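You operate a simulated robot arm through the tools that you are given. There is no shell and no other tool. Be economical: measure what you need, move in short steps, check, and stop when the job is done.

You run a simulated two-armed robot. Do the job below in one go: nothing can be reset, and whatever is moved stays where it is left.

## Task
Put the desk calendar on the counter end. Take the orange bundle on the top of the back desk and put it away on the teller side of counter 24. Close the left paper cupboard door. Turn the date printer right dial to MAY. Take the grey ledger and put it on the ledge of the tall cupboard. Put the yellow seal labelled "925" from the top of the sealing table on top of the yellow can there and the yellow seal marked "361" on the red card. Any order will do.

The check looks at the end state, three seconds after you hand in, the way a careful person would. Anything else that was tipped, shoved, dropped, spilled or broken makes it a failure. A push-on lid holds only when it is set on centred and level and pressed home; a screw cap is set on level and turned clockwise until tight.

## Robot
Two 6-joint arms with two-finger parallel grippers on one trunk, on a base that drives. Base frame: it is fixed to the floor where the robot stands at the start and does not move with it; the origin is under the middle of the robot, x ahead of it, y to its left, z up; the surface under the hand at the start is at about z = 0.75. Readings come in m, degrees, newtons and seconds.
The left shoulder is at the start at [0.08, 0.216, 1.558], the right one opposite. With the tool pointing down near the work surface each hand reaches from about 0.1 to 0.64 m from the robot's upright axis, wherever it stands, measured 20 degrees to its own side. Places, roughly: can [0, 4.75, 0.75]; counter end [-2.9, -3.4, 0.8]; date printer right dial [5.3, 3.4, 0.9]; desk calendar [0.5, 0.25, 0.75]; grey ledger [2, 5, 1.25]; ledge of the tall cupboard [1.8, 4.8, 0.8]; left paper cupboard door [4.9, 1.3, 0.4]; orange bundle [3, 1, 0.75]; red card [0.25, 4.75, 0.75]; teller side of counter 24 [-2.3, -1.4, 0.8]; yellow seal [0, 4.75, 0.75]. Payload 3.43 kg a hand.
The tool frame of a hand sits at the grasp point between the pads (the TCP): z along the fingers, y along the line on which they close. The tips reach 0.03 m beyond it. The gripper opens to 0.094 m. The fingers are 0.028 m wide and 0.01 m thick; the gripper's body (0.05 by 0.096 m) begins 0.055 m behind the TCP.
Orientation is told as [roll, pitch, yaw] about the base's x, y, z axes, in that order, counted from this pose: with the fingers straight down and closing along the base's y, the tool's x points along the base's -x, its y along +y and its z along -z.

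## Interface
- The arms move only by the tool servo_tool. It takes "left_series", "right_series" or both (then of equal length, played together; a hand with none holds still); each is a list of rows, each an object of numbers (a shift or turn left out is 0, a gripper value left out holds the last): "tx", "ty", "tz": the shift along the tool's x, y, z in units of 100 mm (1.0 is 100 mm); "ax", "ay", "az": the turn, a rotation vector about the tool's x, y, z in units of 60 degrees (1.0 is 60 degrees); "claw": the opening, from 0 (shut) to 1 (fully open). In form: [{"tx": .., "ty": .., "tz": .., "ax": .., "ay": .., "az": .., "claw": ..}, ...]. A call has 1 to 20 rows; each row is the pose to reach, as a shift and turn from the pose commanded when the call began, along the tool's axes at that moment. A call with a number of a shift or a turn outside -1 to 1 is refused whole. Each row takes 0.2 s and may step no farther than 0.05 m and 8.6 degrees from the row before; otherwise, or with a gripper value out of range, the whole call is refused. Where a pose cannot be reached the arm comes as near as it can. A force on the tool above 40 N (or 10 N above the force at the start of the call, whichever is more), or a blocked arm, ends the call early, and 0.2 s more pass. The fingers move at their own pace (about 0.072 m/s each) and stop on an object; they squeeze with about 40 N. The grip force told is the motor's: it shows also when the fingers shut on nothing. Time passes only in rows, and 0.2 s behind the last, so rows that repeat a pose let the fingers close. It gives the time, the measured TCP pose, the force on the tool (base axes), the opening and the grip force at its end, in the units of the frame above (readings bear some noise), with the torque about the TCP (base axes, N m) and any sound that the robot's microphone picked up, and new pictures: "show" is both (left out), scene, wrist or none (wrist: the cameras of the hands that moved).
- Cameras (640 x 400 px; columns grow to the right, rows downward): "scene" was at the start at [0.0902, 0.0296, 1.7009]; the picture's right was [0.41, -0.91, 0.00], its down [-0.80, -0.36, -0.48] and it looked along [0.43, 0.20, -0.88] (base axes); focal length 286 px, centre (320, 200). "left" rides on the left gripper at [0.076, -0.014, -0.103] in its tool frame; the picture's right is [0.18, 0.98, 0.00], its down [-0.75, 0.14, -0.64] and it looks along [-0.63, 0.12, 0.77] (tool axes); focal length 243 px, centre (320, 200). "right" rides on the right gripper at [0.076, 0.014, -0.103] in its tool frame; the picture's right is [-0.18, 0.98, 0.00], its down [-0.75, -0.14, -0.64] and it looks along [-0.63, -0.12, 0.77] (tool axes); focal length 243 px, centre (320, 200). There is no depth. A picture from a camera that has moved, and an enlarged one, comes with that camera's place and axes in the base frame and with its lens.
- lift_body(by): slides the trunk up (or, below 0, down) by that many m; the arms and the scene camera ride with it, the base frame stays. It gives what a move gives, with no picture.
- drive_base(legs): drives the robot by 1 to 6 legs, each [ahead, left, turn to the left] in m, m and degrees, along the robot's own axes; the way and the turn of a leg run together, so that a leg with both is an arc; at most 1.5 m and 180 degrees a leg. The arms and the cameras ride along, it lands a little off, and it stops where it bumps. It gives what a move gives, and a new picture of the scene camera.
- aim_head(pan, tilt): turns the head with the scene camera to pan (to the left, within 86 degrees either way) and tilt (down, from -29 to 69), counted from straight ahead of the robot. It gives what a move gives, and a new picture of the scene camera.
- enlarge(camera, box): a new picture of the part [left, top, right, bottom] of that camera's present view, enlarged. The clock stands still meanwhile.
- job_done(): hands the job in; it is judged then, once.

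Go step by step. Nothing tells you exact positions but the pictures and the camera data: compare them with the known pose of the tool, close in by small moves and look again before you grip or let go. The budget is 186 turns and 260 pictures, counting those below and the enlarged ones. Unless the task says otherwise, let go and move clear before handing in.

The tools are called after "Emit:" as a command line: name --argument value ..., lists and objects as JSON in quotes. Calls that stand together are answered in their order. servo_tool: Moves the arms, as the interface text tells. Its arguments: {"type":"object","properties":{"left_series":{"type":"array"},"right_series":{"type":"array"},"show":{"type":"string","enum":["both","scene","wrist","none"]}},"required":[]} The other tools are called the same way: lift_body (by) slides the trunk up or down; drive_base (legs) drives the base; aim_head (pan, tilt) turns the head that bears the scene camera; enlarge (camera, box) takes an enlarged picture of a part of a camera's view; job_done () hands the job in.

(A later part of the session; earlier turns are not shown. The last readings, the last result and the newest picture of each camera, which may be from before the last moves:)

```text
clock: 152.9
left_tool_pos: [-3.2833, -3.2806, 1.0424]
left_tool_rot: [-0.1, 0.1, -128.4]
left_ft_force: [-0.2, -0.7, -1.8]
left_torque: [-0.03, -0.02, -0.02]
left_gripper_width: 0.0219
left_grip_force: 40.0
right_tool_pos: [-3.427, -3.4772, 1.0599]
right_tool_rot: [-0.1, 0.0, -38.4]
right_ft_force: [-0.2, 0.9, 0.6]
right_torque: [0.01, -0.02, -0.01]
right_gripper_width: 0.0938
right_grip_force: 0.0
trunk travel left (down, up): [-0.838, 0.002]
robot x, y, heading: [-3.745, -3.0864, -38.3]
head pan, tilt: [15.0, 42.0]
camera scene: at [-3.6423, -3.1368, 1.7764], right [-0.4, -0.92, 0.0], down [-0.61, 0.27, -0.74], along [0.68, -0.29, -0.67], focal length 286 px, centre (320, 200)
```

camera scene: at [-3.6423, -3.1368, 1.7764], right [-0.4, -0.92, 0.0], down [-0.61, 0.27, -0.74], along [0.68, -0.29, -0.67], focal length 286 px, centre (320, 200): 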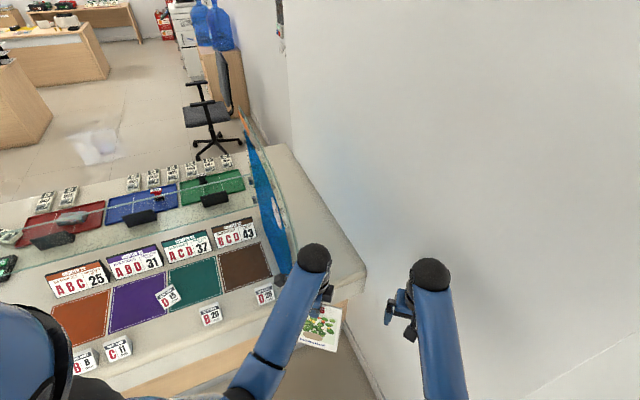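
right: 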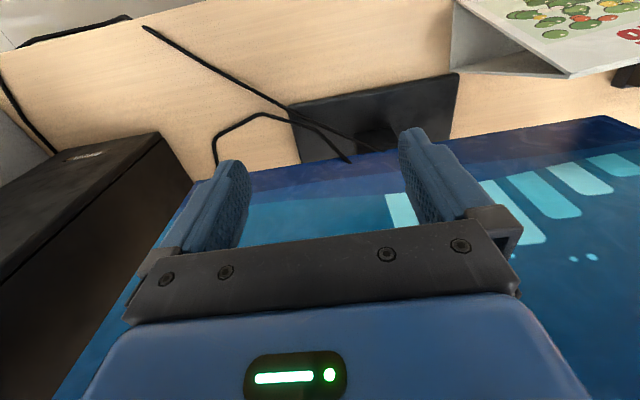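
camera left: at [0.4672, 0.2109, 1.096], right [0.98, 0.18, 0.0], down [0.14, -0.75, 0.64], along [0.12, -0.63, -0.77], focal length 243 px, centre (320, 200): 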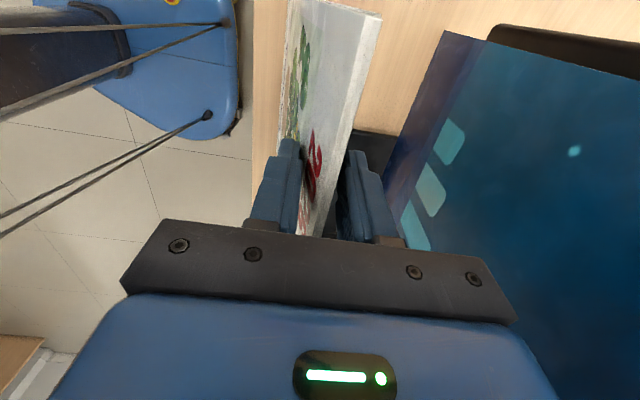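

The panel glass bulges out so the left arm would cross it; the right arm would be better on the wall side. I'll set the calendar on the empty bench and re-grip it with the right hand.

Emit:
drive_base --legs '[[-0.6, 0.0, 0], [0, 0, -51.7], [0.15, -0.48, 0]]'

Emit:
lift_body --by -0.32

Emit:
aim_head --pan 5 --tilt 50

```text
clock: 161.2
left_tool_pos: [-4.5664, -3.3445, 1.0408]
left_tool_rot: [0.2, -0.1, 179.6]
left_ft_force: [-0.2, -0.3, -1.6]
left_torque: [-0.01, 0.03, -0.02]
left_gripper_width: 0.0213
left_grip_force: 39.7
right_tool_pos: [-4.8093, -3.3519, 1.0611]
right_tool_rot: [-0.1, -0.2, -90.5]
right_ft_force: [-0.1, 1.0, 1.2]
right_torque: [0.0, -0.01, 0.01]
right_gripper_width: 0.094
right_grip_force: 0.0
trunk travel left (down, up): [-0.838, 0.002]
robot x, y, heading: [-4.6994, -2.8627, -90.5]
head pan, tilt: [15.0, 42.0]
camera scene: at [-4.6729, -2.9704, 1.7765], right [-0.97, -0.25, 0.0], down [-0.17, 0.65, -0.74], along [0.18, -0.72, -0.67], focal length 286 px, centre (320, 200)
```

scene: 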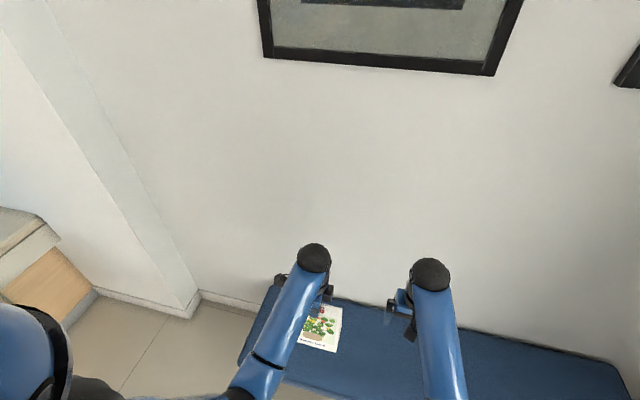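

```text
clock: 164.3
left_tool_pos: [-4.5676, -3.3443, 0.7232]
left_tool_rot: [-0.1, -0.1, 179.5]
left_ft_force: [0.6, 0.1, -2.0]
left_torque: [0.05, 0.02, -0.01]
left_gripper_width: 0.0215
left_grip_force: 40.0
right_tool_pos: [-4.811, -3.3529, 0.7406]
right_tool_rot: [0.0, -0.1, -90.5]
right_ft_force: [-0.5, 0.5, -0.1]
right_torque: [0.01, 0.0, -0.02]
right_gripper_width: 0.0941
right_grip_force: 0.1
trunk travel left (down, up): [-0.518, 0.322]
robot x, y, heading: [-4.6966, -2.8655, -90.7]
head pan, tilt: [15.0, 42.0]
```

```text
clock: 165.0
left_tool_pos: [-4.5673, -3.3437, 0.7212]
left_tool_rot: [-0.1, 0.0, 179.5]
left_ft_force: [0.3, -1.1, -2.0]
left_torque: [-0.03, -0.02, 0.01]
left_gripper_width: 0.0214
left_grip_force: 39.9
right_tool_pos: [-4.8105, -3.3541, 0.7398]
right_tool_rot: [0.0, -0.1, -90.5]
right_ft_force: [-0.4, 0.4, 0.7]
right_torque: [0.02, -0.03, 0.04]
right_gripper_width: 0.0942
right_grip_force: 0.1
trunk travel left (down, up): [-0.518, 0.322]
robot x, y, heading: [-4.6983, -2.8647, -90.7]
head pan, tilt: [5.0, 50.0]
camera scene: at [-4.6908, -2.967, 1.4453], right [-1.0, -0.08, 0.0], down [-0.06, 0.76, -0.64], along [0.05, -0.64, -0.77], focal length 286 px, centre (320, 200)
```

scene: 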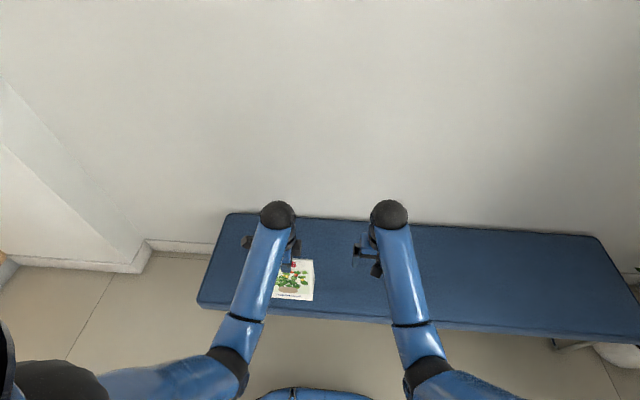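

Bench is clear beneath the calendar. Move out over the bench's middle and lower until contact.

Emit:
servo_tool --left_series '[{"ty": 0.4}, {"ty": 0.8}, {"ty": 1.0, "tz": 0.2}, {"ty": 1.0, "tz": 0.4}, {"ty": 1.0, "tz": 0.5}, {"ty": 1.0, "tz": 0.5}]' --show "both"

```text
clock: 166.4
left_tool_pos: [-4.5681, -3.4461, 0.6716]
left_tool_rot: [-0.1, 0.0, 179.5]
left_ft_force: [0.1, 0.5, -1.1]
left_torque: [-0.01, 0.01, 0.01]
left_gripper_width: 0.0217
left_grip_force: 40.5
right_tool_pos: [-4.812, -3.3527, 0.7404]
right_tool_rot: [-0.1, -0.1, -90.5]
right_ft_force: [0.1, -0.4, -0.1]
right_torque: [0.0, 0.01, -0.03]
right_gripper_width: 0.0941
right_grip_force: 0.0
trunk travel left (down, up): [-0.518, 0.322]
robot x, y, heading: [-4.6956, -2.8644, -90.7]
head pan, tilt: [5.0, 50.0]
camera scene: at [-4.6908, -2.967, 1.4452], right [-1.0, -0.08, 0.0], down [-0.06, 0.76, -0.64], along [0.05, -0.64, -0.77], focal length 286 px, centre (320, 200)
camera left: at [-4.4916, -3.4321, 0.7753], right [0.18, -0.98, 0.0], down [-0.76, -0.14, 0.64], along [-0.63, -0.11, -0.77], focal length 243 px, centre (320, 200)
```

scene: 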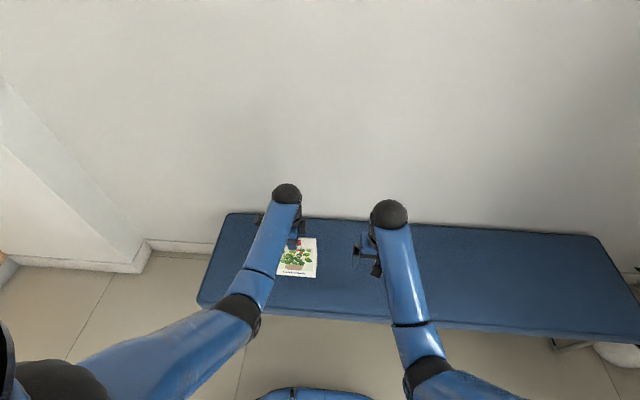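
left: 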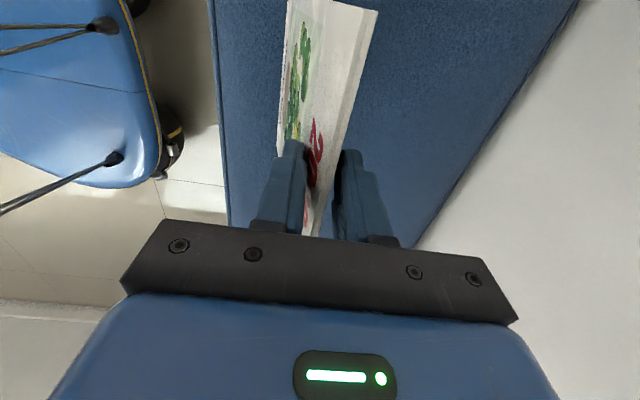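

Emit:
servo_tool --left_series '[{"tz": 0.15}, {"tz": 0.3}, {"tz": 0.4}, {"tz": 0.5}, {"tz": 0.5}]' --show "wrist"

Emit:
enlarge --camera "scene" --box '[220, 160, 380, 320]'

```text
clock: 167.6
left_tool_pos: [-4.5668, -3.4449, 0.6226]
left_tool_rot: [-0.1, 0.1, 179.6]
left_ft_force: [-0.8, -0.5, -1.8]
left_torque: [0.02, -0.05, -0.01]
left_gripper_width: 0.0213
left_grip_force: 39.6
right_tool_pos: [-4.8118, -3.3529, 0.7403]
right_tool_rot: [0.0, 0.0, -90.5]
right_ft_force: [0.3, 0.2, 0.4]
right_torque: [0.02, 0.0, 0.01]
right_gripper_width: 0.094
right_grip_force: 0.1
trunk travel left (down, up): [-0.518, 0.322]
robot x, y, heading: [-4.6956, -2.8607, -90.4]
head pan, tilt: [5.0, 50.0]
camera left: at [-4.4917, -3.4305, 0.7249], right [0.18, -0.98, 0.0], down [-0.76, -0.14, 0.64], along [-0.63, -0.11, -0.77], focal length 243 px, centre (320, 200)
```

left: 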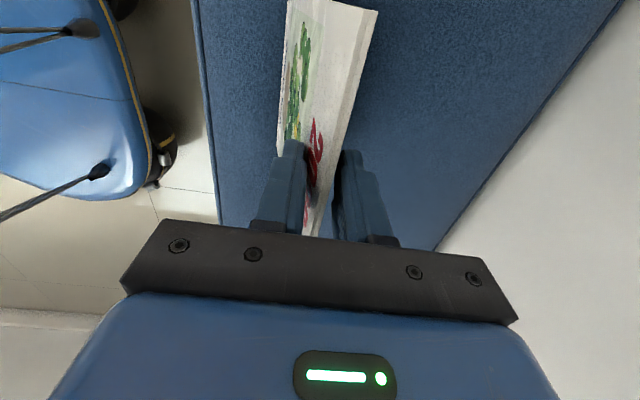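

```text
2.50 times, centred on (300, 240) of scene
camera zoom: at [-4.6908, -2.967, 1.4452], right [-1.0, -0.08, 0.0], down [-0.06, 0.76, -0.64], along [0.05, -0.64, -0.77], focal length 715 px, centre (370, 100)
```

zoom: 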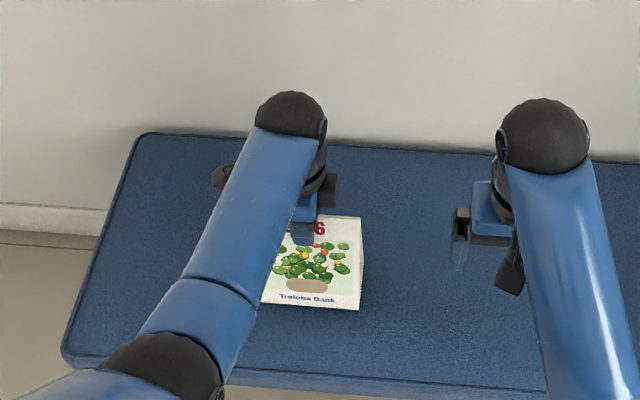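

Emit:
servo_tool --left_series '[{"tz": 0.08}, {"tz": 0.16}, {"tz": 0.24}, {"tz": 0.24}]' --show "none"

Emit:
servo_tool --left_series '[{"tz": 0.08}, {"tz": 0.16}, {"tz": 0.16}]' --show "none"

Emit:
servo_tool --left_series '[{"tz": 0.08}, {"tz": 0.16}, {"tz": 0.16}]' --show "wrist"

```text
clock: 168.4
left_tool_pos: [-4.5683, -3.4483, 0.6102]
left_tool_rot: [0.8, 0.0, 179.6]
left_ft_force: [1.6, 10.8, 34.2]
left_torque: [0.69, -0.34, -0.01]
left_gripper_width: 0.0216
left_grip_force: 40.5
right_tool_pos: [-4.8108, -3.3517, 0.7423]
right_tool_rot: [0.0, -0.3, -90.4]
right_ft_force: [0.0, -0.2, -0.9]
right_torque: [0.01, 0.02, -0.01]
right_gripper_width: 0.0938
right_grip_force: 0.1
trunk travel left (down, up): [-0.518, 0.322]
robot x, y, heading: [-4.697, -2.8597, -90.5]
head pan, tilt: [5.0, 50.0]
stopped in row 3 (left hand): the force on the tool passed its limit at 45 N (the readings are from after the stop); the commanded pose is now the measured one
```

```text
clock: 168.7
left_tool_pos: [-4.5689, -3.4522, 0.6117]
left_tool_rot: [1.1, 0.1, 179.6]
left_ft_force: [0.5, 8.5, 27.0]
left_torque: [0.76, -0.27, -0.06]
left_gripper_width: 0.0218
left_grip_force: 39.9
right_tool_pos: [-4.8108, -3.3509, 0.7409]
right_tool_rot: [0.0, -0.2, -90.5]
right_ft_force: [0.3, -1.1, 0.0]
right_torque: [0.03, -0.02, 0.01]
right_gripper_width: 0.094
right_grip_force: 0.1
trunk travel left (down, up): [-0.518, 0.322]
robot x, y, heading: [-4.6973, -2.8609, -90.4]
head pan, tilt: [5.0, 50.0]
stopped in row 1 (left hand): the force on the tool passed its limit at 51 N (the readings are from after the stop); the commanded pose is now the measured one
```

```text
clock: 169.0
left_tool_pos: [-4.5683, -3.4545, 0.6128]
left_tool_rot: [1.3, -0.1, 179.6]
left_ft_force: [-0.1, 10.7, 24.7]
left_torque: [1.14, -0.18, 0.05]
left_gripper_width: 0.0218
left_grip_force: 39.9
right_tool_pos: [-4.8092, -3.3512, 0.7419]
right_tool_rot: [0.1, -0.1, -90.4]
right_ft_force: [0.6, -0.2, -0.4]
right_torque: [0.01, 0.01, -0.04]
right_gripper_width: 0.0942
right_grip_force: 0.2
trunk travel left (down, up): [-0.518, 0.322]
robot x, y, heading: [-4.6971, -2.8617, -90.5]
head pan, tilt: [5.0, 50.0]
stopped in row 1 (left hand): the force on the tool passed its limit at 47 N (the readings are from after the stop); the commanded pose is now the measured one
camera left: at [-4.4921, -3.4375, 0.7151], right [0.18, -0.98, 0.02], down [-0.75, -0.12, 0.65], along [-0.63, -0.13, -0.76], focal length 243 px, centre (320, 200)
```

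left: 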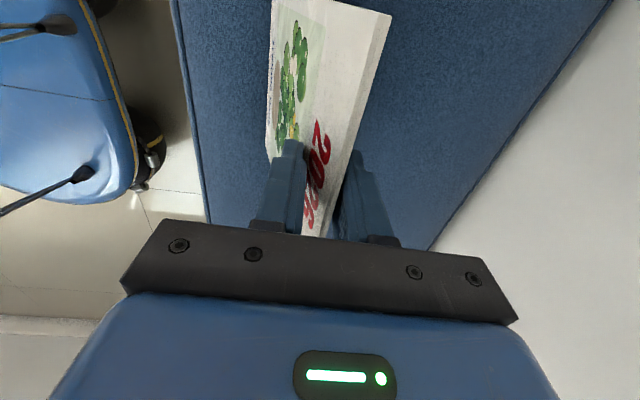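

Contact at TCP z≈0.61 (bench ≈0.44). The tent has rotated slightly in the grip; ease off a few mm and release gently.

Emit:
servo_tool --left_series '[{"tz": -0.05}, {"tz": -0.05}]' --show "wrist"

Emit:
enlarge --camera "scene" --box '[220, 160, 380, 320]'

```text
clock: 169.6
left_tool_pos: [-4.568, -3.4548, 0.6131]
left_tool_rot: [1.1, 0.0, 179.6]
left_ft_force: [-0.6, -0.2, -1.6]
left_torque: [-0.04, -0.01, -0.01]
left_gripper_width: 0.0215
left_grip_force: 39.6
right_tool_pos: [-4.8105, -3.3522, 0.7399]
right_tool_rot: [0.0, -0.1, -90.4]
right_ft_force: [-0.5, 0.0, -0.6]
right_torque: [-0.01, -0.01, -0.01]
right_gripper_width: 0.0943
right_grip_force: 0.1
trunk travel left (down, up): [-0.518, 0.322]
robot x, y, heading: [-4.6984, -2.8604, -90.5]
head pan, tilt: [5.0, 50.0]
camera left: at [-4.4914, -3.4387, 0.7164], right [0.18, -0.98, 0.02], down [-0.75, -0.12, 0.65], along [-0.63, -0.13, -0.76], focal length 243 px, centre (320, 200)
```

left: 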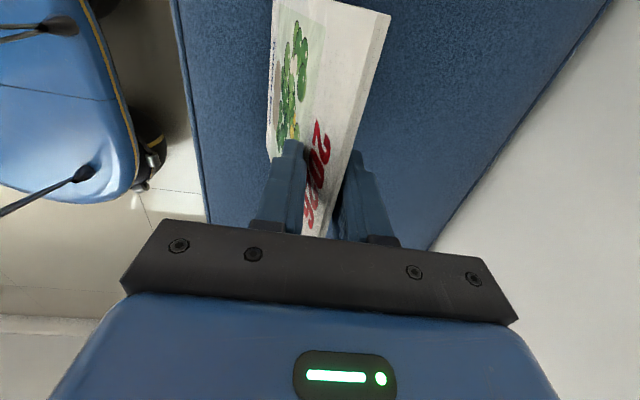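

```text
2.50 times, centred on (300, 240) of scene
camera zoom: at [-4.6902, -2.9666, 1.445], right [-1.0, -0.08, 0.0], down [-0.06, 0.76, -0.64], along [0.05, -0.64, -0.77], focal length 715 px, centre (370, 100)
```

zoom: 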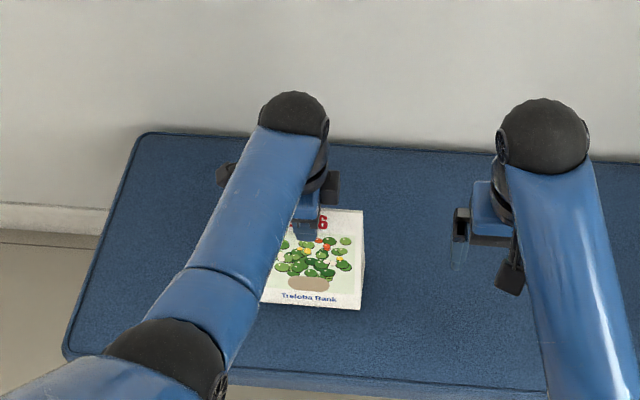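

Emit:
servo_tool --left_series '[{"claw": 0.35}, {"claw": 0.6}, {"claw": 0.8}, {"claw": 0.8}, {"tz": -0.3, "claw": 0.8}, {"tz": -0.7}, {"tz": -1.0}]' --show "both"

```text
clock: 171.2
left_tool_pos: [-4.5672, -3.4548, 0.7159]
left_tool_rot: [1.1, -0.1, 179.5]
left_ft_force: [-0.6, -0.2, 0.4]
left_torque: [0.03, 0.0, -0.03]
left_gripper_width: 0.0752
left_grip_force: 0.1
right_tool_pos: [-4.81, -3.3529, 0.7394]
right_tool_rot: [0.0, -0.1, -90.5]
right_ft_force: [0.0, 0.8, -1.3]
right_torque: [0.01, -0.02, -0.01]
right_gripper_width: 0.0939
right_grip_force: 0.1
trunk travel left (down, up): [-0.518, 0.322]
robot x, y, heading: [-4.6957, -2.8605, -90.4]
head pan, tilt: [5.0, 50.0]
camera scene: at [-4.6904, -2.9665, 1.4452], right [-1.0, -0.08, 0.0], down [-0.06, 0.76, -0.64], along [0.05, -0.64, -0.77], focal length 286 px, centre (320, 200)
camera left: at [-4.491, -3.4385, 0.8189], right [0.18, -0.98, 0.02], down [-0.75, -0.12, 0.65], along [-0.63, -0.13, -0.76], focal length 243 px, centre (320, 200)
```

scene: 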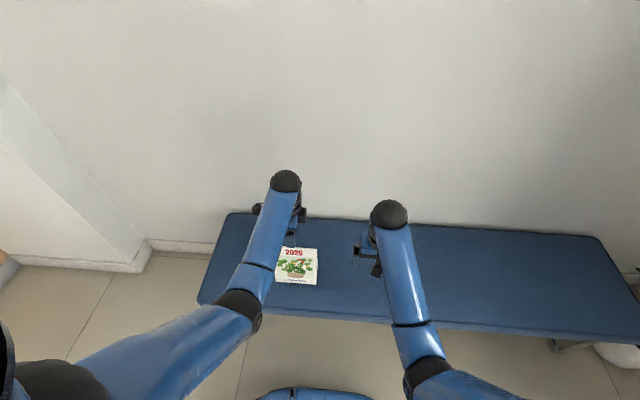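
left: 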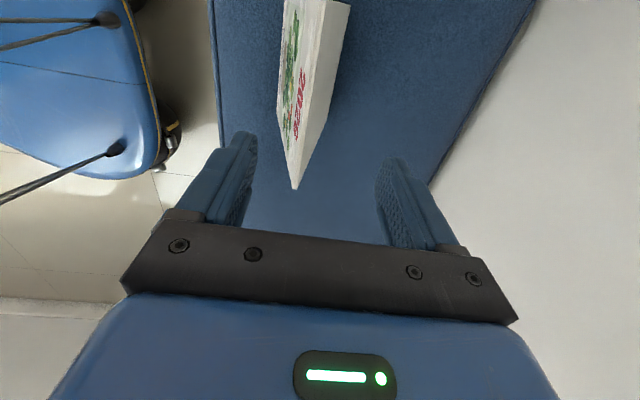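

Calendar stands on the bench (ridge x −4.65…−4.50, y≈−3.445). Clear the left hand sideways, shift the base, and bring the right hand with a 90° yaw.

Emit:
servo_tool --left_series '[{"tz": -0.3, "tx": 0.3}, {"tz": -0.6, "tx": 0.6}, {"tz": -0.8, "tx": 1.0}, {"tz": -0.8, "tx": 1.0}, {"tz": -0.8, "tx": 1.0}, {"tz": -0.8, "tx": 1.0}, {"tz": -0.8, "tx": 1.0}, {"tz": -0.8, "tx": 1.0}]' --right_series '[{"az": -0.13}, {"az": -0.26}, {"az": -0.39}, {"az": -0.52}, {"az": -0.65}, {"az": -0.78}, {"az": -0.91}, {"az": -1.0}]' --show "none"

Emit:
servo_tool --left_series '[{"tx": 0.3}, {"tx": 0.6}, {"tx": 0.6}, {"tx": 0.6}]' --right_series '[{"az": -0.13}, {"az": -0.26}, {"az": -0.39}, {"az": -0.5}]' --show "none"

Emit:
drive_base --legs '[[0, 0.18, 0]]'

```text
clock: 173.0
left_tool_pos: [-4.4658, -3.4551, 0.7891]
left_tool_rot: [1.3, -0.1, 179.6]
left_ft_force: [0.1, 0.6, -0.3]
left_torque: [0.03, -0.03, -0.01]
left_gripper_width: 0.0752
left_grip_force: 0.0
left hand out of reach, approached as far as the arm can: row 3, 4, 5, 6, 7, 8
right_tool_pos: [-4.8097, -3.3529, 0.7394]
right_tool_rot: [-0.1, 0.0, -30.4]
right_ft_force: [-0.2, -0.1, 1.1]
right_torque: [0.0, 0.0, 0.0]
right_gripper_width: 0.0943
right_grip_force: 0.2
trunk travel left (down, up): [-0.518, 0.322]
robot x, y, heading: [-4.6973, -2.8635, -90.5]
head pan, tilt: [5.0, 50.0]
```

```text
clock: 174.0
left_tool_pos: [-4.4075, -3.4557, 0.7894]
left_tool_rot: [1.1, 0.0, 179.7]
left_ft_force: [-0.4, -0.4, 0.2]
left_torque: [0.02, -0.05, 0.01]
left_gripper_width: 0.0752
left_grip_force: 0.1
right_tool_pos: [-4.8107, -3.3533, 0.7409]
right_tool_rot: [-0.3, 0.0, -0.3]
right_ft_force: [-0.2, -0.2, 0.0]
right_torque: [0.01, 0.02, -0.01]
right_gripper_width: 0.094
right_grip_force: 0.0
trunk travel left (down, up): [-0.518, 0.322]
robot x, y, heading: [-4.6994, -2.8648, -90.1]
head pan, tilt: [5.0, 50.0]
```

```text
clock: 175.5
left_tool_pos: [-4.2302, -3.4573, 0.7901]
left_tool_rot: [1.1, 0.0, 179.5]
left_ft_force: [-0.3, -0.1, -0.1]
left_torque: [-0.04, -0.02, 0.0]
left_gripper_width: 0.0756
left_grip_force: 0.2
right_tool_pos: [-4.6334, -3.3536, 0.739]
right_tool_rot: [-0.2, 0.0, -0.5]
right_ft_force: [0.0, 0.5, -0.1]
right_torque: [-0.01, 0.03, 0.03]
right_gripper_width: 0.094
right_grip_force: 0.0
trunk travel left (down, up): [-0.518, 0.322]
robot x, y, heading: [-4.516, -2.864, -90.5]
head pan, tilt: [5.0, 50.0]
camera scene: at [-4.5127, -2.9677, 1.4453], right [-1.0, -0.08, 0.0], down [-0.06, 0.76, -0.64], along [0.05, -0.64, -0.77], focal length 286 px, centre (320, 200)
```

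scene: 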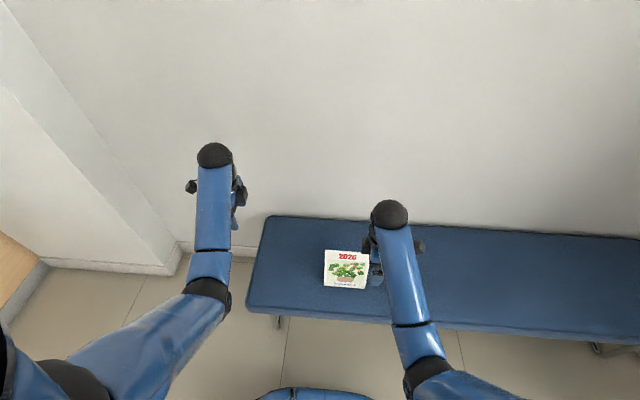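

Emit:
servo_tool --right_series '[{"tx": -0.25, "ty": -0.4}, {"tx": -0.5, "ty": -0.8}, {"tx": -0.56, "ty": -0.92}, {"tx": -0.56, "ty": -0.92}]' --show "wrist"

```text
clock: 176.5
left_tool_pos: [-4.2297, -3.4567, 0.7905]
left_tool_rot: [1.1, 0.0, 179.6]
left_ft_force: [-0.6, -0.8, -0.4]
left_torque: [0.04, 0.02, 0.04]
left_gripper_width: 0.0751
left_grip_force: 0.1
right_tool_pos: [-4.5787, -3.4457, 0.7402]
right_tool_rot: [-0.2, 0.0, -0.4]
right_ft_force: [-0.2, -0.3, 0.1]
right_torque: [0.02, -0.01, 0.0]
right_gripper_width: 0.0941
right_grip_force: 0.0
trunk travel left (down, up): [-0.518, 0.322]
robot x, y, heading: [-4.5193, -2.8671, -90.3]
head pan, tilt: [5.0, 50.0]
camera right: at [-4.6528, -3.432, 0.842], right [0.19, 0.98, 0.0], down [0.75, -0.15, 0.64], along [0.63, -0.13, -0.77], focal length 243 px, centre (320, 200)
```

right: 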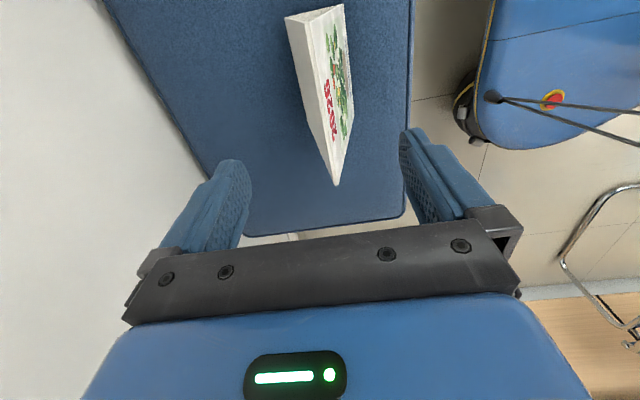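

Emit:
servo_tool --right_series '[{"tz": 0.4, "ty": 0.03}, {"tz": 0.8, "ty": 0.03}, {"tz": 0.95, "ty": 0.03}]' --show "none"

Emit:
servo_tool --right_series '[{"tz": 0.25}, {"tz": 0.5}, {"tz": 0.5, "claw": 0}, {"tz": 0.5, "claw": 0}, {"tz": 0.5, "claw": 0}, {"tz": 0.5, "claw": 0}, {"tz": 0.5, "claw": 0}, {"tz": 0.5, "claw": 0}]' --show "wrist"

```text
clock: 177.3
left_tool_pos: [-4.2301, -3.456, 0.7894]
left_tool_rot: [1.1, -0.2, 179.5]
left_ft_force: [-0.2, -0.7, 0.6]
left_torque: [0.02, 0.02, 0.0]
left_gripper_width: 0.0751
left_grip_force: 0.1
right_tool_pos: [-4.5771, -3.4442, 0.6455]
right_tool_rot: [-0.2, 0.0, -0.4]
right_ft_force: [0.1, 0.1, -0.3]
right_torque: [0.0, -0.02, 0.0]
right_gripper_width: 0.0937
right_grip_force: 0.1
trunk travel left (down, up): [-0.518, 0.322]
robot x, y, heading: [-4.5153, -2.8645, -90.1]
head pan, tilt: [5.0, 50.0]
```

```text
clock: 179.1
left_tool_pos: [-4.2284, -3.4567, 0.7892]
left_tool_rot: [1.1, -0.1, 179.6]
left_ft_force: [-0.2, -0.2, -0.7]
left_torque: [-0.03, -0.02, 0.01]
left_gripper_width: 0.0751
left_grip_force: 0.2
right_tool_pos: [-4.5771, -3.4425, 0.5964]
right_tool_rot: [-0.2, -0.1, -0.5]
right_ft_force: [0.1, -1.2, 0.9]
right_torque: [-0.04, 0.0, 0.05]
right_gripper_width: 0.0269
right_grip_force: 40.0
trunk travel left (down, up): [-0.518, 0.322]
robot x, y, heading: [-4.5196, -2.8618, -90.3]
head pan, tilt: [5.0, 50.0]
camera right: at [-4.6518, -3.4287, 0.6983], right [0.19, 0.98, 0.0], down [0.75, -0.15, 0.64], along [0.63, -0.13, -0.77], focal length 243 px, centre (320, 200)
```

right: 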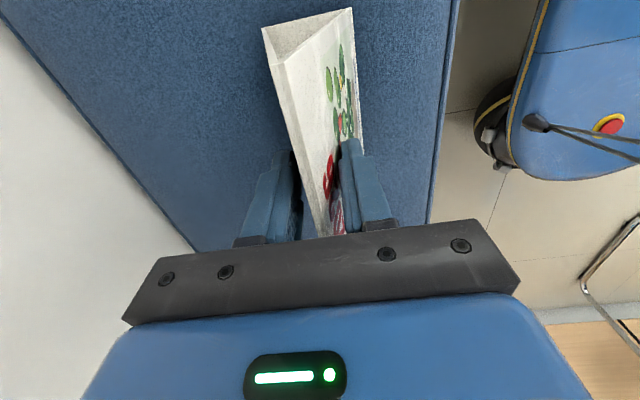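

Gripped. Lift the calendar and pull the left hand back.

Emit:
servo_tool --right_series '[{"tz": -0.3}, {"tz": -0.6}, {"tz": -0.9}, {"tz": -0.9}]' --left_series '[{"ty": -0.3}, {"ty": -0.6}, {"ty": -0.9}, {"ty": -1.0}]' --show "none"

Emit:
lift_body --by 0.31

Emit:
servo_tool --left_series '[{"ty": -0.3}, {"ty": -0.6}, {"ty": -0.9}, {"ty": -1.0}]' --right_series '[{"ty": 0.2}, {"ty": 0.4}, {"ty": 0.4}, {"ty": 0.4}]' --show "scene"

```text
clock: 180.1
left_tool_pos: [-4.2289, -3.3698, 0.7475]
left_tool_rot: [1.2, 0.1, 179.6]
left_ft_force: [-0.4, -0.3, -0.7]
left_torque: [-0.02, 0.0, -0.01]
left_gripper_width: 0.075
left_grip_force: 0.0
left hand out of reach, approached as far as the arm can: row 1, 2, 3, 4
right_tool_pos: [-4.5765, -3.441, 0.6851]
right_tool_rot: [-0.1, 0.0, -0.5]
right_ft_force: [0.3, 0.0, -1.8]
right_torque: [0.0, 0.04, 0.0]
right_gripper_width: 0.0269
right_grip_force: 40.1
trunk travel left (down, up): [-0.518, 0.322]
robot x, y, heading: [-4.5224, -2.8631, -90.4]
head pan, tilt: [5.0, 50.0]
```

```text
clock: 183.2
left_tool_pos: [-4.2296, -3.3698, 1.0572]
left_tool_rot: [1.3, -0.1, 179.6]
left_ft_force: [-0.9, 0.5, 0.6]
left_torque: [-0.02, 0.0, 0.01]
left_gripper_width: 0.0751
left_grip_force: 0.0
right_tool_pos: [-4.5768, -3.4419, 0.9944]
right_tool_rot: [-0.1, -0.1, -0.5]
right_ft_force: [0.3, -0.1, -1.8]
right_torque: [0.0, -0.01, -0.01]
right_gripper_width: 0.0266
right_grip_force: 39.7
trunk travel left (down, up): [-0.828, 0.012]
robot x, y, heading: [-4.5157, -2.8605, -90.4]
head pan, tilt: [5.0, 50.0]
```

```text
clock: 184.2
left_tool_pos: [-4.2286, -3.2722, 1.0368]
left_tool_rot: [1.5, 0.0, 179.6]
left_ft_force: [0.7, -0.2, 0.4]
left_torque: [0.01, 0.01, 0.0]
left_gripper_width: 0.0753
left_grip_force: 0.0
left hand out of reach, approached as far as the arm can: row 1, 2, 3, 4
right_tool_pos: [-4.5771, -3.4013, 0.9965]
right_tool_rot: [0.0, 0.0, -0.5]
right_ft_force: [0.0, -0.3, -1.3]
right_torque: [-0.01, 0.01, 0.04]
right_gripper_width: 0.027
right_grip_force: 39.8
trunk travel left (down, up): [-0.828, 0.012]
robot x, y, heading: [-4.5156, -2.8648, -90.5]
head pan, tilt: [5.0, 50.0]
camera scene: at [-4.5116, -2.9688, 1.7552], right [-1.0, -0.08, 0.0], down [-0.06, 0.76, -0.64], along [0.05, -0.64, -0.77], focal length 286 px, centre (320, 200)
```

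scene: 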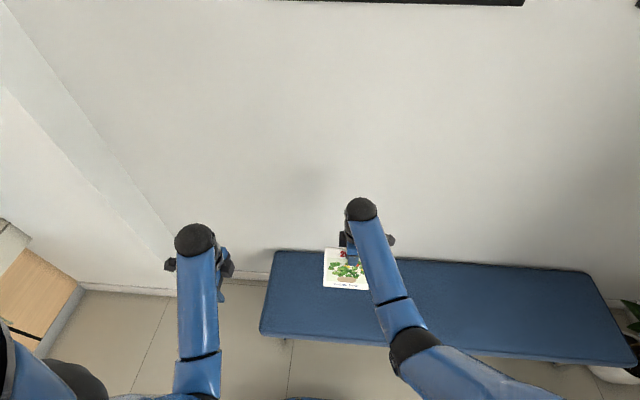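

Rotate the calendar 90° in hand so its ridge points along the robot's forward direction, moving it to the robot's right side.

Emit:
servo_tool --right_series '[{"tx": 0.15, "az": 0.13}, {"tx": 0.3, "az": 0.26}, {"tx": 0.45, "az": 0.39}, {"tx": 0.6, "az": 0.52}, {"tx": 0.75, "az": 0.65}, {"tx": 0.9, "az": 0.78}, {"tx": 1.0, "az": 0.91}, {"tx": 1.0, "az": 1.0}]' --show "none"

Emit:
servo_tool --right_series '[{"az": 0.13}, {"az": 0.26}, {"az": 0.39}, {"az": 0.5}]' --show "wrist"

```text
clock: 186.0
left_tool_pos: [-4.2283, -3.2718, 1.0371]
left_tool_rot: [1.5, 0.0, 179.6]
left_ft_force: [-0.4, 0.6, 0.4]
left_torque: [-0.03, 0.03, -0.02]
left_gripper_width: 0.075
left_grip_force: 0.2
right_tool_pos: [-4.6761, -3.4002, 0.9948]
right_tool_rot: [-0.1, -0.1, -60.6]
right_ft_force: [0.7, 0.8, -2.6]
right_torque: [-0.01, -0.01, 0.0]
right_gripper_width: 0.0267
right_grip_force: 40.4
trunk travel left (down, up): [-0.828, 0.012]
robot x, y, heading: [-4.5132, -2.8641, -90.3]
head pan, tilt: [5.0, 50.0]
```

```text
clock: 187.0
left_tool_pos: [-4.2284, -3.271, 1.0375]
left_tool_rot: [1.6, 0.0, 179.5]
left_ft_force: [-0.1, 0.5, 0.4]
left_torque: [-0.02, 0.0, -0.02]
left_gripper_width: 0.0752
left_grip_force: 0.0
right_tool_pos: [-4.6763, -3.4025, 0.9942]
right_tool_rot: [0.1, 0.0, -90.6]
right_ft_force: [0.2, 0.5, -1.6]
right_torque: [0.02, -0.01, -0.01]
right_gripper_width: 0.0265
right_grip_force: 39.9
trunk travel left (down, up): [-0.828, 0.012]
robot x, y, heading: [-4.5199, -2.861, -90.3]
head pan, tilt: [5.0, 50.0]
camera right: at [-4.6602, -3.326, 1.0967], right [0.98, -0.19, 0.0], down [-0.15, -0.75, 0.64], along [-0.12, -0.63, -0.77], focal length 243 px, centre (320, 200)
```

right: 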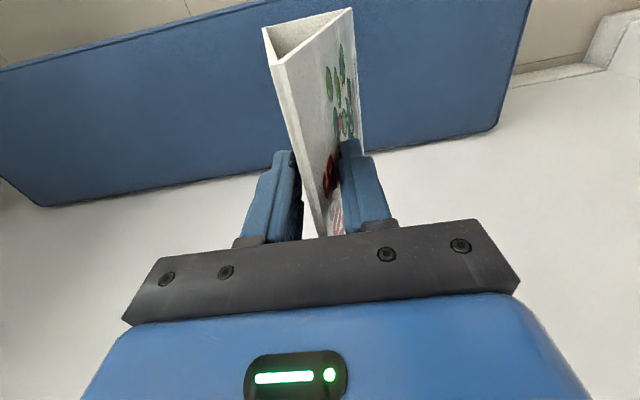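

Emit:
servo_tool --right_series '[{"ty": -0.3, "tx": 0.1}, {"ty": -0.6, "tx": 0.25}, {"ty": -0.9, "tx": 0.4}, {"ty": -1.0, "tx": 0.4}]' --show "none"

Emit:
servo_tool --right_series '[{"ty": -0.3}, {"ty": -0.5}, {"ty": -0.5}]' --show "none"

Emit:
lift_body --by 0.011

Emit:
drive_base --legs '[[-0.15, 0.2, 0], [0, 0, 90.3]]'

```text
clock: 188.0
left_tool_pos: [-4.2285, -3.2721, 1.037]
left_tool_rot: [1.4, 0.0, 179.5]
left_ft_force: [-0.1, -0.4, 0.9]
left_torque: [0.01, -0.03, 0.0]
left_gripper_width: 0.0752
left_grip_force: 0.0
right_tool_pos: [-4.7763, -3.3591, 0.9952]
right_tool_rot: [0.0, -0.1, -90.5]
right_ft_force: [-0.6, 0.4, -2.9]
right_torque: [0.02, -0.03, 0.02]
right_gripper_width: 0.0268
right_grip_force: 39.8
trunk travel left (down, up): [-0.828, 0.012]
robot x, y, heading: [-4.5209, -2.8605, -90.8]
head pan, tilt: [5.0, 50.0]
```

```text
clock: 188.8
left_tool_pos: [-4.2283, -3.2714, 1.0376]
left_tool_rot: [1.5, -0.1, 179.6]
left_ft_force: [-0.5, 0.2, 0.0]
left_torque: [0.0, -0.03, 0.01]
left_gripper_width: 0.0752
left_grip_force: 0.1
right_tool_pos: [-4.8267, -3.3605, 0.9949]
right_tool_rot: [0.1, -0.2, -90.5]
right_ft_force: [0.2, -0.2, -1.2]
right_torque: [0.0, -0.01, -0.01]
right_gripper_width: 0.0267
right_grip_force: 39.9
trunk travel left (down, up): [-0.828, 0.012]
robot x, y, heading: [-4.5205, -2.8644, -90.3]
head pan, tilt: [5.0, 50.0]
```

```text
clock: 189.4
left_tool_pos: [-4.2281, -3.2717, 1.0487]
left_tool_rot: [1.6, 0.0, 179.6]
left_ft_force: [-0.4, -0.8, -0.9]
left_torque: [-0.03, 0.0, 0.0]
left_gripper_width: 0.0752
left_grip_force: 0.0
right_tool_pos: [-4.8261, -3.3596, 1.0059]
right_tool_rot: [0.1, -0.3, -90.5]
right_ft_force: [0.0, -0.4, -0.5]
right_torque: [0.02, 0.05, 0.0]
right_gripper_width: 0.0266
right_grip_force: 39.9
trunk travel left (down, up): [-0.839, 0.001]
robot x, y, heading: [-4.5233, -2.8624, -90.3]
head pan, tilt: [5.0, 50.0]
```

```text
clock: 195.1
left_tool_pos: [-3.9211, -2.4089, 1.0487]
left_tool_rot: [1.5, 0.0, -88.3]
left_ft_force: [-0.1, -0.9, -0.7]
left_torque: [-0.01, -0.01, -0.01]
left_gripper_width: 0.0753
left_grip_force: 0.0
right_tool_pos: [-3.811, -3.0036, 1.0057]
right_tool_rot: [0.0, -0.1, 1.6]
right_ft_force: [-1.0, -0.2, -1.4]
right_torque: [0.0, 0.04, 0.02]
right_gripper_width: 0.0267
right_grip_force: 39.7
trunk travel left (down, up): [-0.839, 0.001]
robot x, y, heading: [-4.3186, -2.717, 1.8]
head pan, tilt: [5.0, 50.0]
camera scene: at [-4.2113, -2.7016, 1.7662], right [0.12, -0.99, 0.0], down [-0.76, -0.09, -0.64], along [0.64, 0.08, -0.77], focal length 286 px, centre (320, 200)
```

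scene: 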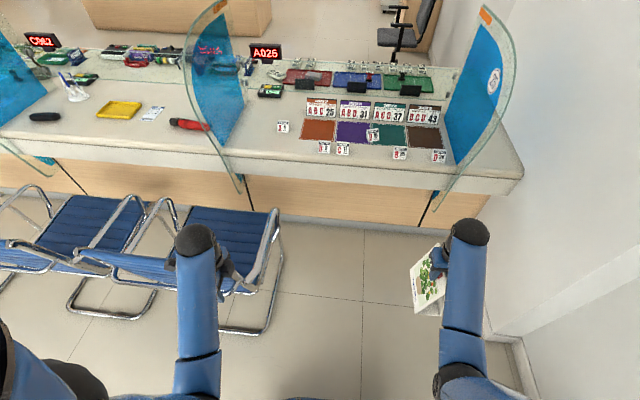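

The strip between panel 25 (y≈-3.24) and wall (y≈-3.56) is in view. Line up in y first, still short of the counter.

Emit:
drive_base --legs '[[0.38, -0.42, -1.8]]'

Emit:
aim_head --pan -20 --tilt 45

```text
clock: 198.4
left_tool_pos: [-3.5138, -2.8369, 1.0488]
left_tool_rot: [1.6, -0.1, -90.2]
left_ft_force: [0.1, -0.2, -0.2]
left_torque: [0.02, -0.01, -0.01]
left_gripper_width: 0.0753
left_grip_force: 0.0
right_tool_pos: [-3.423, -3.4349, 1.007]
right_tool_rot: [-0.1, -0.2, -0.2]
right_ft_force: [-0.8, 0.3, -2.4]
right_torque: [0.03, -0.01, 0.0]
right_gripper_width: 0.0264
right_grip_force: 40.2
trunk travel left (down, up): [-0.839, 0.001]
robot x, y, heading: [-3.9188, -3.1314, -0.4]
head pan, tilt: [5.0, 50.0]
camera scene: at [-3.8135, -3.1187, 1.7664], right [0.08, -1.0, 0.0], down [-0.76, -0.07, -0.64], along [0.64, 0.05, -0.77], focal length 286 px, centre (320, 200)
```

scene: 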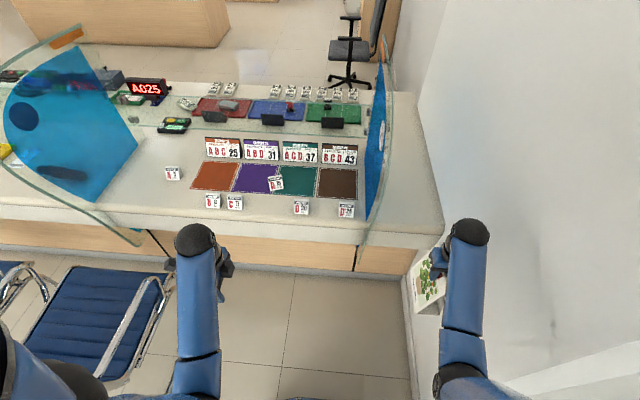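

```text
clock: 199.3
left_tool_pos: [-3.5114, -2.8383, 1.0485]
left_tool_rot: [1.4, 0.0, -90.2]
left_ft_force: [-0.3, 0.5, -0.4]
left_torque: [-0.01, 0.02, -0.03]
left_gripper_width: 0.075
left_grip_force: 0.1
right_tool_pos: [-3.4211, -3.4363, 1.0057]
right_tool_rot: [0.0, -0.1, -0.1]
right_ft_force: [-0.4, 1.3, -1.0]
right_torque: [0.01, 0.03, 0.01]
right_gripper_width: 0.0264
right_grip_force: 40.0
trunk travel left (down, up): [-0.839, 0.001]
robot x, y, heading: [-3.9191, -3.131, 0.1]
head pan, tilt: [-20.0, 45.0]
camera scene: at [-3.8114, -3.1558, 1.7731], right [-0.34, -0.94, 0.0], down [-0.66, 0.24, -0.71], along [0.66, -0.24, -0.71], focal length 286 px, centre (320, 200)
```

scene: 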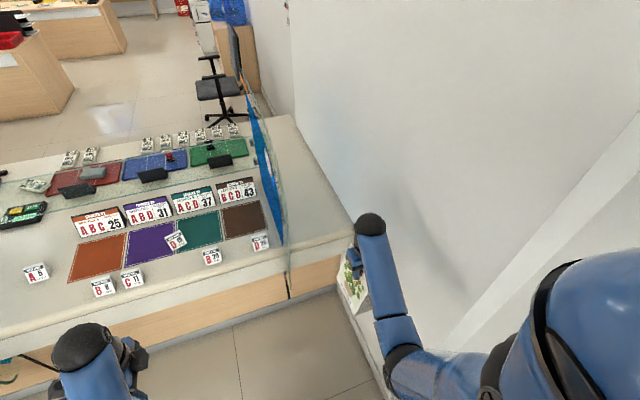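

Emit:
drive_base --legs '[[0.4, 0.012, 0]]'

Emit:
enlarge --camera "right" --box '[0, 0, 640, 400]'

```text
clock: 201.8
left_tool_pos: [-3.1058, -2.827, 1.0489]
left_tool_rot: [1.7, 0.0, -90.2]
left_ft_force: [-0.1, -1.0, 0.0]
left_torque: [-0.01, -0.03, 0.01]
left_gripper_width: 0.0752
left_grip_force: 0.0
right_tool_pos: [-3.0139, -3.4252, 1.0076]
right_tool_rot: [0.0, -0.3, -0.3]
right_ft_force: [-0.9, 0.0, -1.4]
right_torque: [-0.03, 0.0, 0.0]
right_gripper_width: 0.0263
right_grip_force: 39.8
trunk travel left (down, up): [-0.839, 0.001]
robot x, y, heading: [-3.5067, -3.1199, -0.3]
head pan, tilt: [-20.0, 45.0]
camera scene: at [-3.4063, -3.1448, 1.7735], right [-0.34, -0.94, 0.0], down [-0.66, 0.24, -0.71], along [0.67, -0.24, -0.71], focal length 286 px, centre (320, 200)
```

scene: 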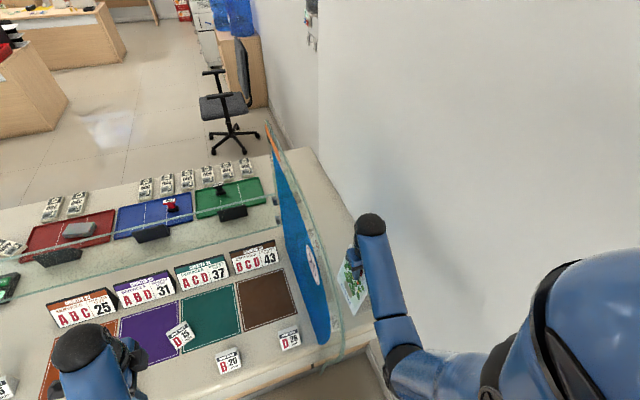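

```text
1.00 times, centred on (320, 200) of right (not enlarged: the box is as wide or as high as the picture)
camera zoom: at [-3.0894, -3.4116, 1.1089], right [0.19, 0.98, 0.0], down [0.75, -0.14, 0.65], along [0.63, -0.12, -0.76], focal length 243 px, centre (320, 200)
```

zoom: 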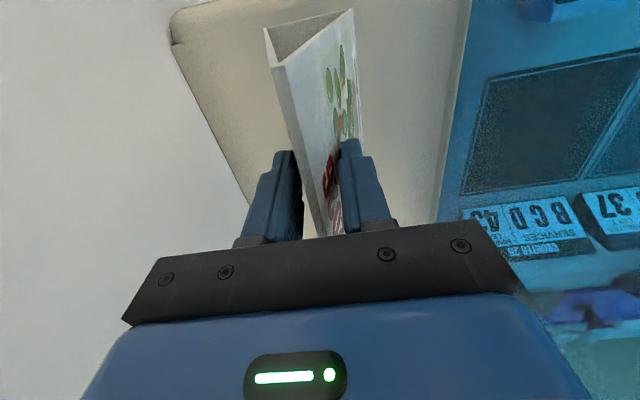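

Well placed over the strip. Go a little deeper then lower the calendar to the counter.

Emit:
drive_base --legs '[[0.05, 0, 0]]'

Emit:
servo_tool --right_series '[{"tx": -0.25, "tz": 0.1}, {"tx": -0.5, "tz": 0.2}, {"tx": -0.5, "tz": 0.28}, {"tx": -0.5, "tz": 0.34}, {"tx": -0.5, "tz": 0.34}]' --show "both"

```text
clock: 202.8
left_tool_pos: [-3.0608, -2.8284, 1.0523]
left_tool_rot: [2.0, 0.0, -90.1]
left_ft_force: [-0.3, -0.2, 0.0]
left_torque: [-0.04, -0.06, 0.02]
left_gripper_width: 0.0753
left_grip_force: 0.2
right_tool_pos: [-2.9703, -3.4267, 1.01]
right_tool_rot: [0.0, -0.5, -0.4]
right_ft_force: [-1.2, -0.2, -1.1]
right_torque: [0.0, -0.03, 0.0]
right_gripper_width: 0.0264
right_grip_force: 40.0
trunk travel left (down, up): [-0.839, 0.001]
robot x, y, heading: [-3.4551, -3.1197, -0.2]
head pan, tilt: [-20.0, 45.0]
camera scene: at [-3.3672, -3.1449, 1.7742], right [-0.35, -0.94, 0.0], down [-0.66, 0.24, -0.71], along [0.67, -0.24, -0.7], focal length 286 px, centre (320, 200)
```

scene: 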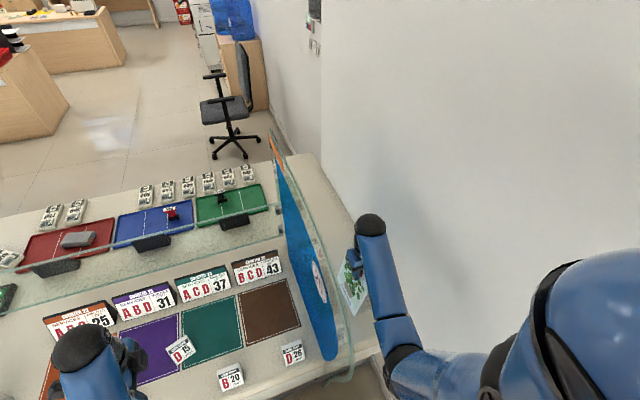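

```text
clock: 204.0
left_tool_pos: [-3.0513, -2.8282, 1.0482]
left_tool_rot: [1.4, -0.1, -90.1]
left_ft_force: [-0.2, 0.1, -0.8]
left_torque: [-0.01, 0.02, -0.01]
left_gripper_width: 0.0753
left_grip_force: 0.0
right_tool_pos: [-2.9114, -3.4254, 0.9712]
right_tool_rot: [0.0, 0.0, -0.3]
right_ft_force: [-0.5, -0.1, -0.7]
right_torque: [0.02, -0.03, 0.02]
right_gripper_width: 0.0259
right_grip_force: 39.7
trunk travel left (down, up): [-0.839, 0.001]
robot x, y, heading: [-3.4599, -3.1191, -0.2]
head pan, tilt: [-20.0, 45.0]
camera scene: at [-3.3505, -3.1451, 1.773], right [-0.35, -0.94, 0.0], down [-0.66, 0.24, -0.71], along [0.66, -0.24, -0.71], focal length 286 px, centre (320, 200)
camera right: at [-2.9862, -3.4122, 1.0729], right [0.19, 0.98, 0.0], down [0.75, -0.14, 0.64], along [0.63, -0.12, -0.77], focal length 243 px, centre (320, 200)
```

scene: 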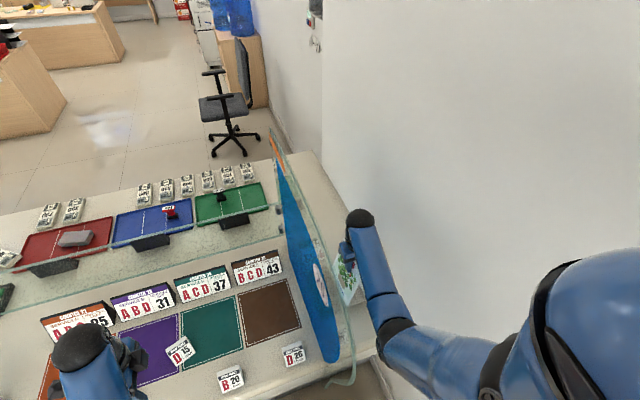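
right: 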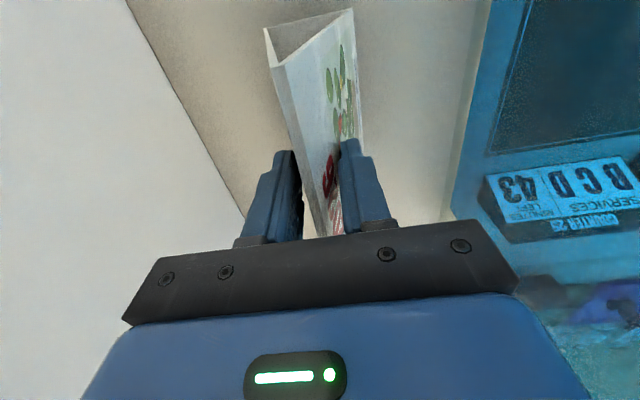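

Emit:
servo_tool --right_series '[{"tz": 0.04}, {"tz": 0.08}, {"tz": 0.08}]' --show "none"

```text
clock: 204.8
left_tool_pos: [-3.0526, -2.8288, 1.048]
left_tool_rot: [1.4, 0.0, -90.2]
left_ft_force: [-0.2, -0.2, 0.1]
left_torque: [-0.04, 0.0, -0.02]
left_gripper_width: 0.0752
left_grip_force: 0.1
right_tool_pos: [-2.9129, -3.4259, 0.964]
right_tool_rot: [-0.1, -0.2, -0.3]
right_ft_force: [-0.4, 0.8, -2.6]
right_torque: [-0.01, 0.01, 0.0]
right_gripper_width: 0.0261
right_grip_force: 39.7
trunk travel left (down, up): [-0.839, 0.001]
robot x, y, heading: [-3.4594, -3.1151, -0.3]
head pan, tilt: [-20.0, 45.0]
```

Emit:
servo_tool --right_series '[{"tz": 0.03}, {"tz": 0.06}, {"tz": 0.06}]' --show "wrist"

```text
clock: 205.6
left_tool_pos: [-3.0539, -2.828, 1.0479]
left_tool_rot: [1.4, 0.0, -90.2]
left_ft_force: [-0.2, 0.2, -0.6]
left_torque: [-0.02, 0.01, 0.0]
left_gripper_width: 0.0753
left_grip_force: 0.0
right_tool_pos: [-2.9138, -3.4269, 0.9568]
right_tool_rot: [0.0, -0.1, -0.3]
right_ft_force: [-0.2, 0.2, -1.3]
right_torque: [0.03, 0.03, 0.02]
right_gripper_width: 0.0263
right_grip_force: 40.6
trunk travel left (down, up): [-0.839, 0.001]
robot x, y, heading: [-3.4612, -3.1201, -0.2]
head pan, tilt: [-20.0, 45.0]
camera right: at [-2.9885, -3.4125, 1.0596], right [0.19, 0.98, 0.0], down [0.75, -0.14, 0.64], along [0.63, -0.12, -0.77], focal length 243 px, centre (320, 200)
```

right: 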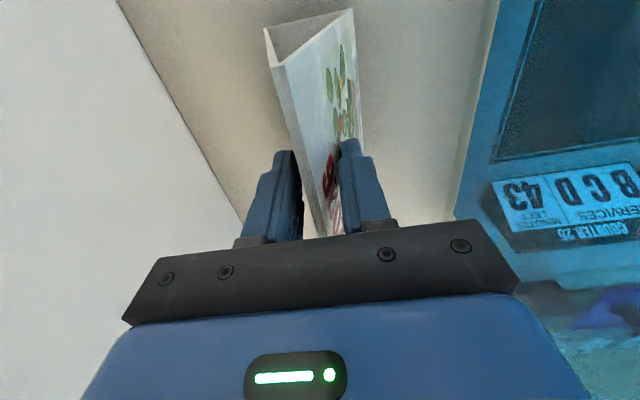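

Emit:
servo_tool --right_series '[{"tz": 0.03}, {"tz": 0.06}, {"tz": 0.09}, {"tz": 0.12}, {"tz": 0.12}]' --show "none"

```text
clock: 206.8
left_tool_pos: [-3.0523, -2.8281, 1.0483]
left_tool_rot: [1.4, 0.0, -90.2]
left_ft_force: [-0.1, -0.2, -0.2]
left_torque: [0.01, -0.01, 0.02]
left_gripper_width: 0.0751
left_grip_force: 0.0
right_tool_pos: [-2.9117, -3.4267, 0.9452]
right_tool_rot: [0.0, -0.1, -0.3]
right_ft_force: [-0.6, 0.0, -2.0]
right_torque: [-0.01, 0.03, 0.02]
right_gripper_width: 0.0261
right_grip_force: 39.8
trunk travel left (down, up): [-0.839, 0.001]
robot x, y, heading: [-3.4607, -3.1193, -0.2]
head pan, tilt: [-20.0, 45.0]
```

Emit:
servo_tool --right_series '[{"tz": 0.03}, {"tz": 0.06}, {"tz": 0.09}, {"tz": 0.12}, {"tz": 0.12}]' --show "none"

```text
clock: 207.9
left_tool_pos: [-3.0561, -2.826, 1.048]
left_tool_rot: [1.6, -0.1, -90.1]
left_ft_force: [-0.6, -0.4, 0.6]
left_torque: [0.05, 0.05, -0.01]
left_gripper_width: 0.0753
left_grip_force: 0.0
right_tool_pos: [-2.9116, -3.4262, 0.9418]
right_tool_rot: [-0.3, -0.9, -0.4]
right_ft_force: [-12.0, 4.0, 27.0]
right_torque: [0.11, 0.82, -0.03]
right_gripper_width: 0.0262
right_grip_force: 39.4
trunk travel left (down, up): [-0.839, 0.001]
robot x, y, heading: [-3.4582, -3.1172, -0.3]
head pan, tilt: [-20.0, 45.0]
stopped in row 5 (right hand): the force on the tool passed its limit at 44 N (the readings are from after the stop); the commanded pose is now the measured one
```

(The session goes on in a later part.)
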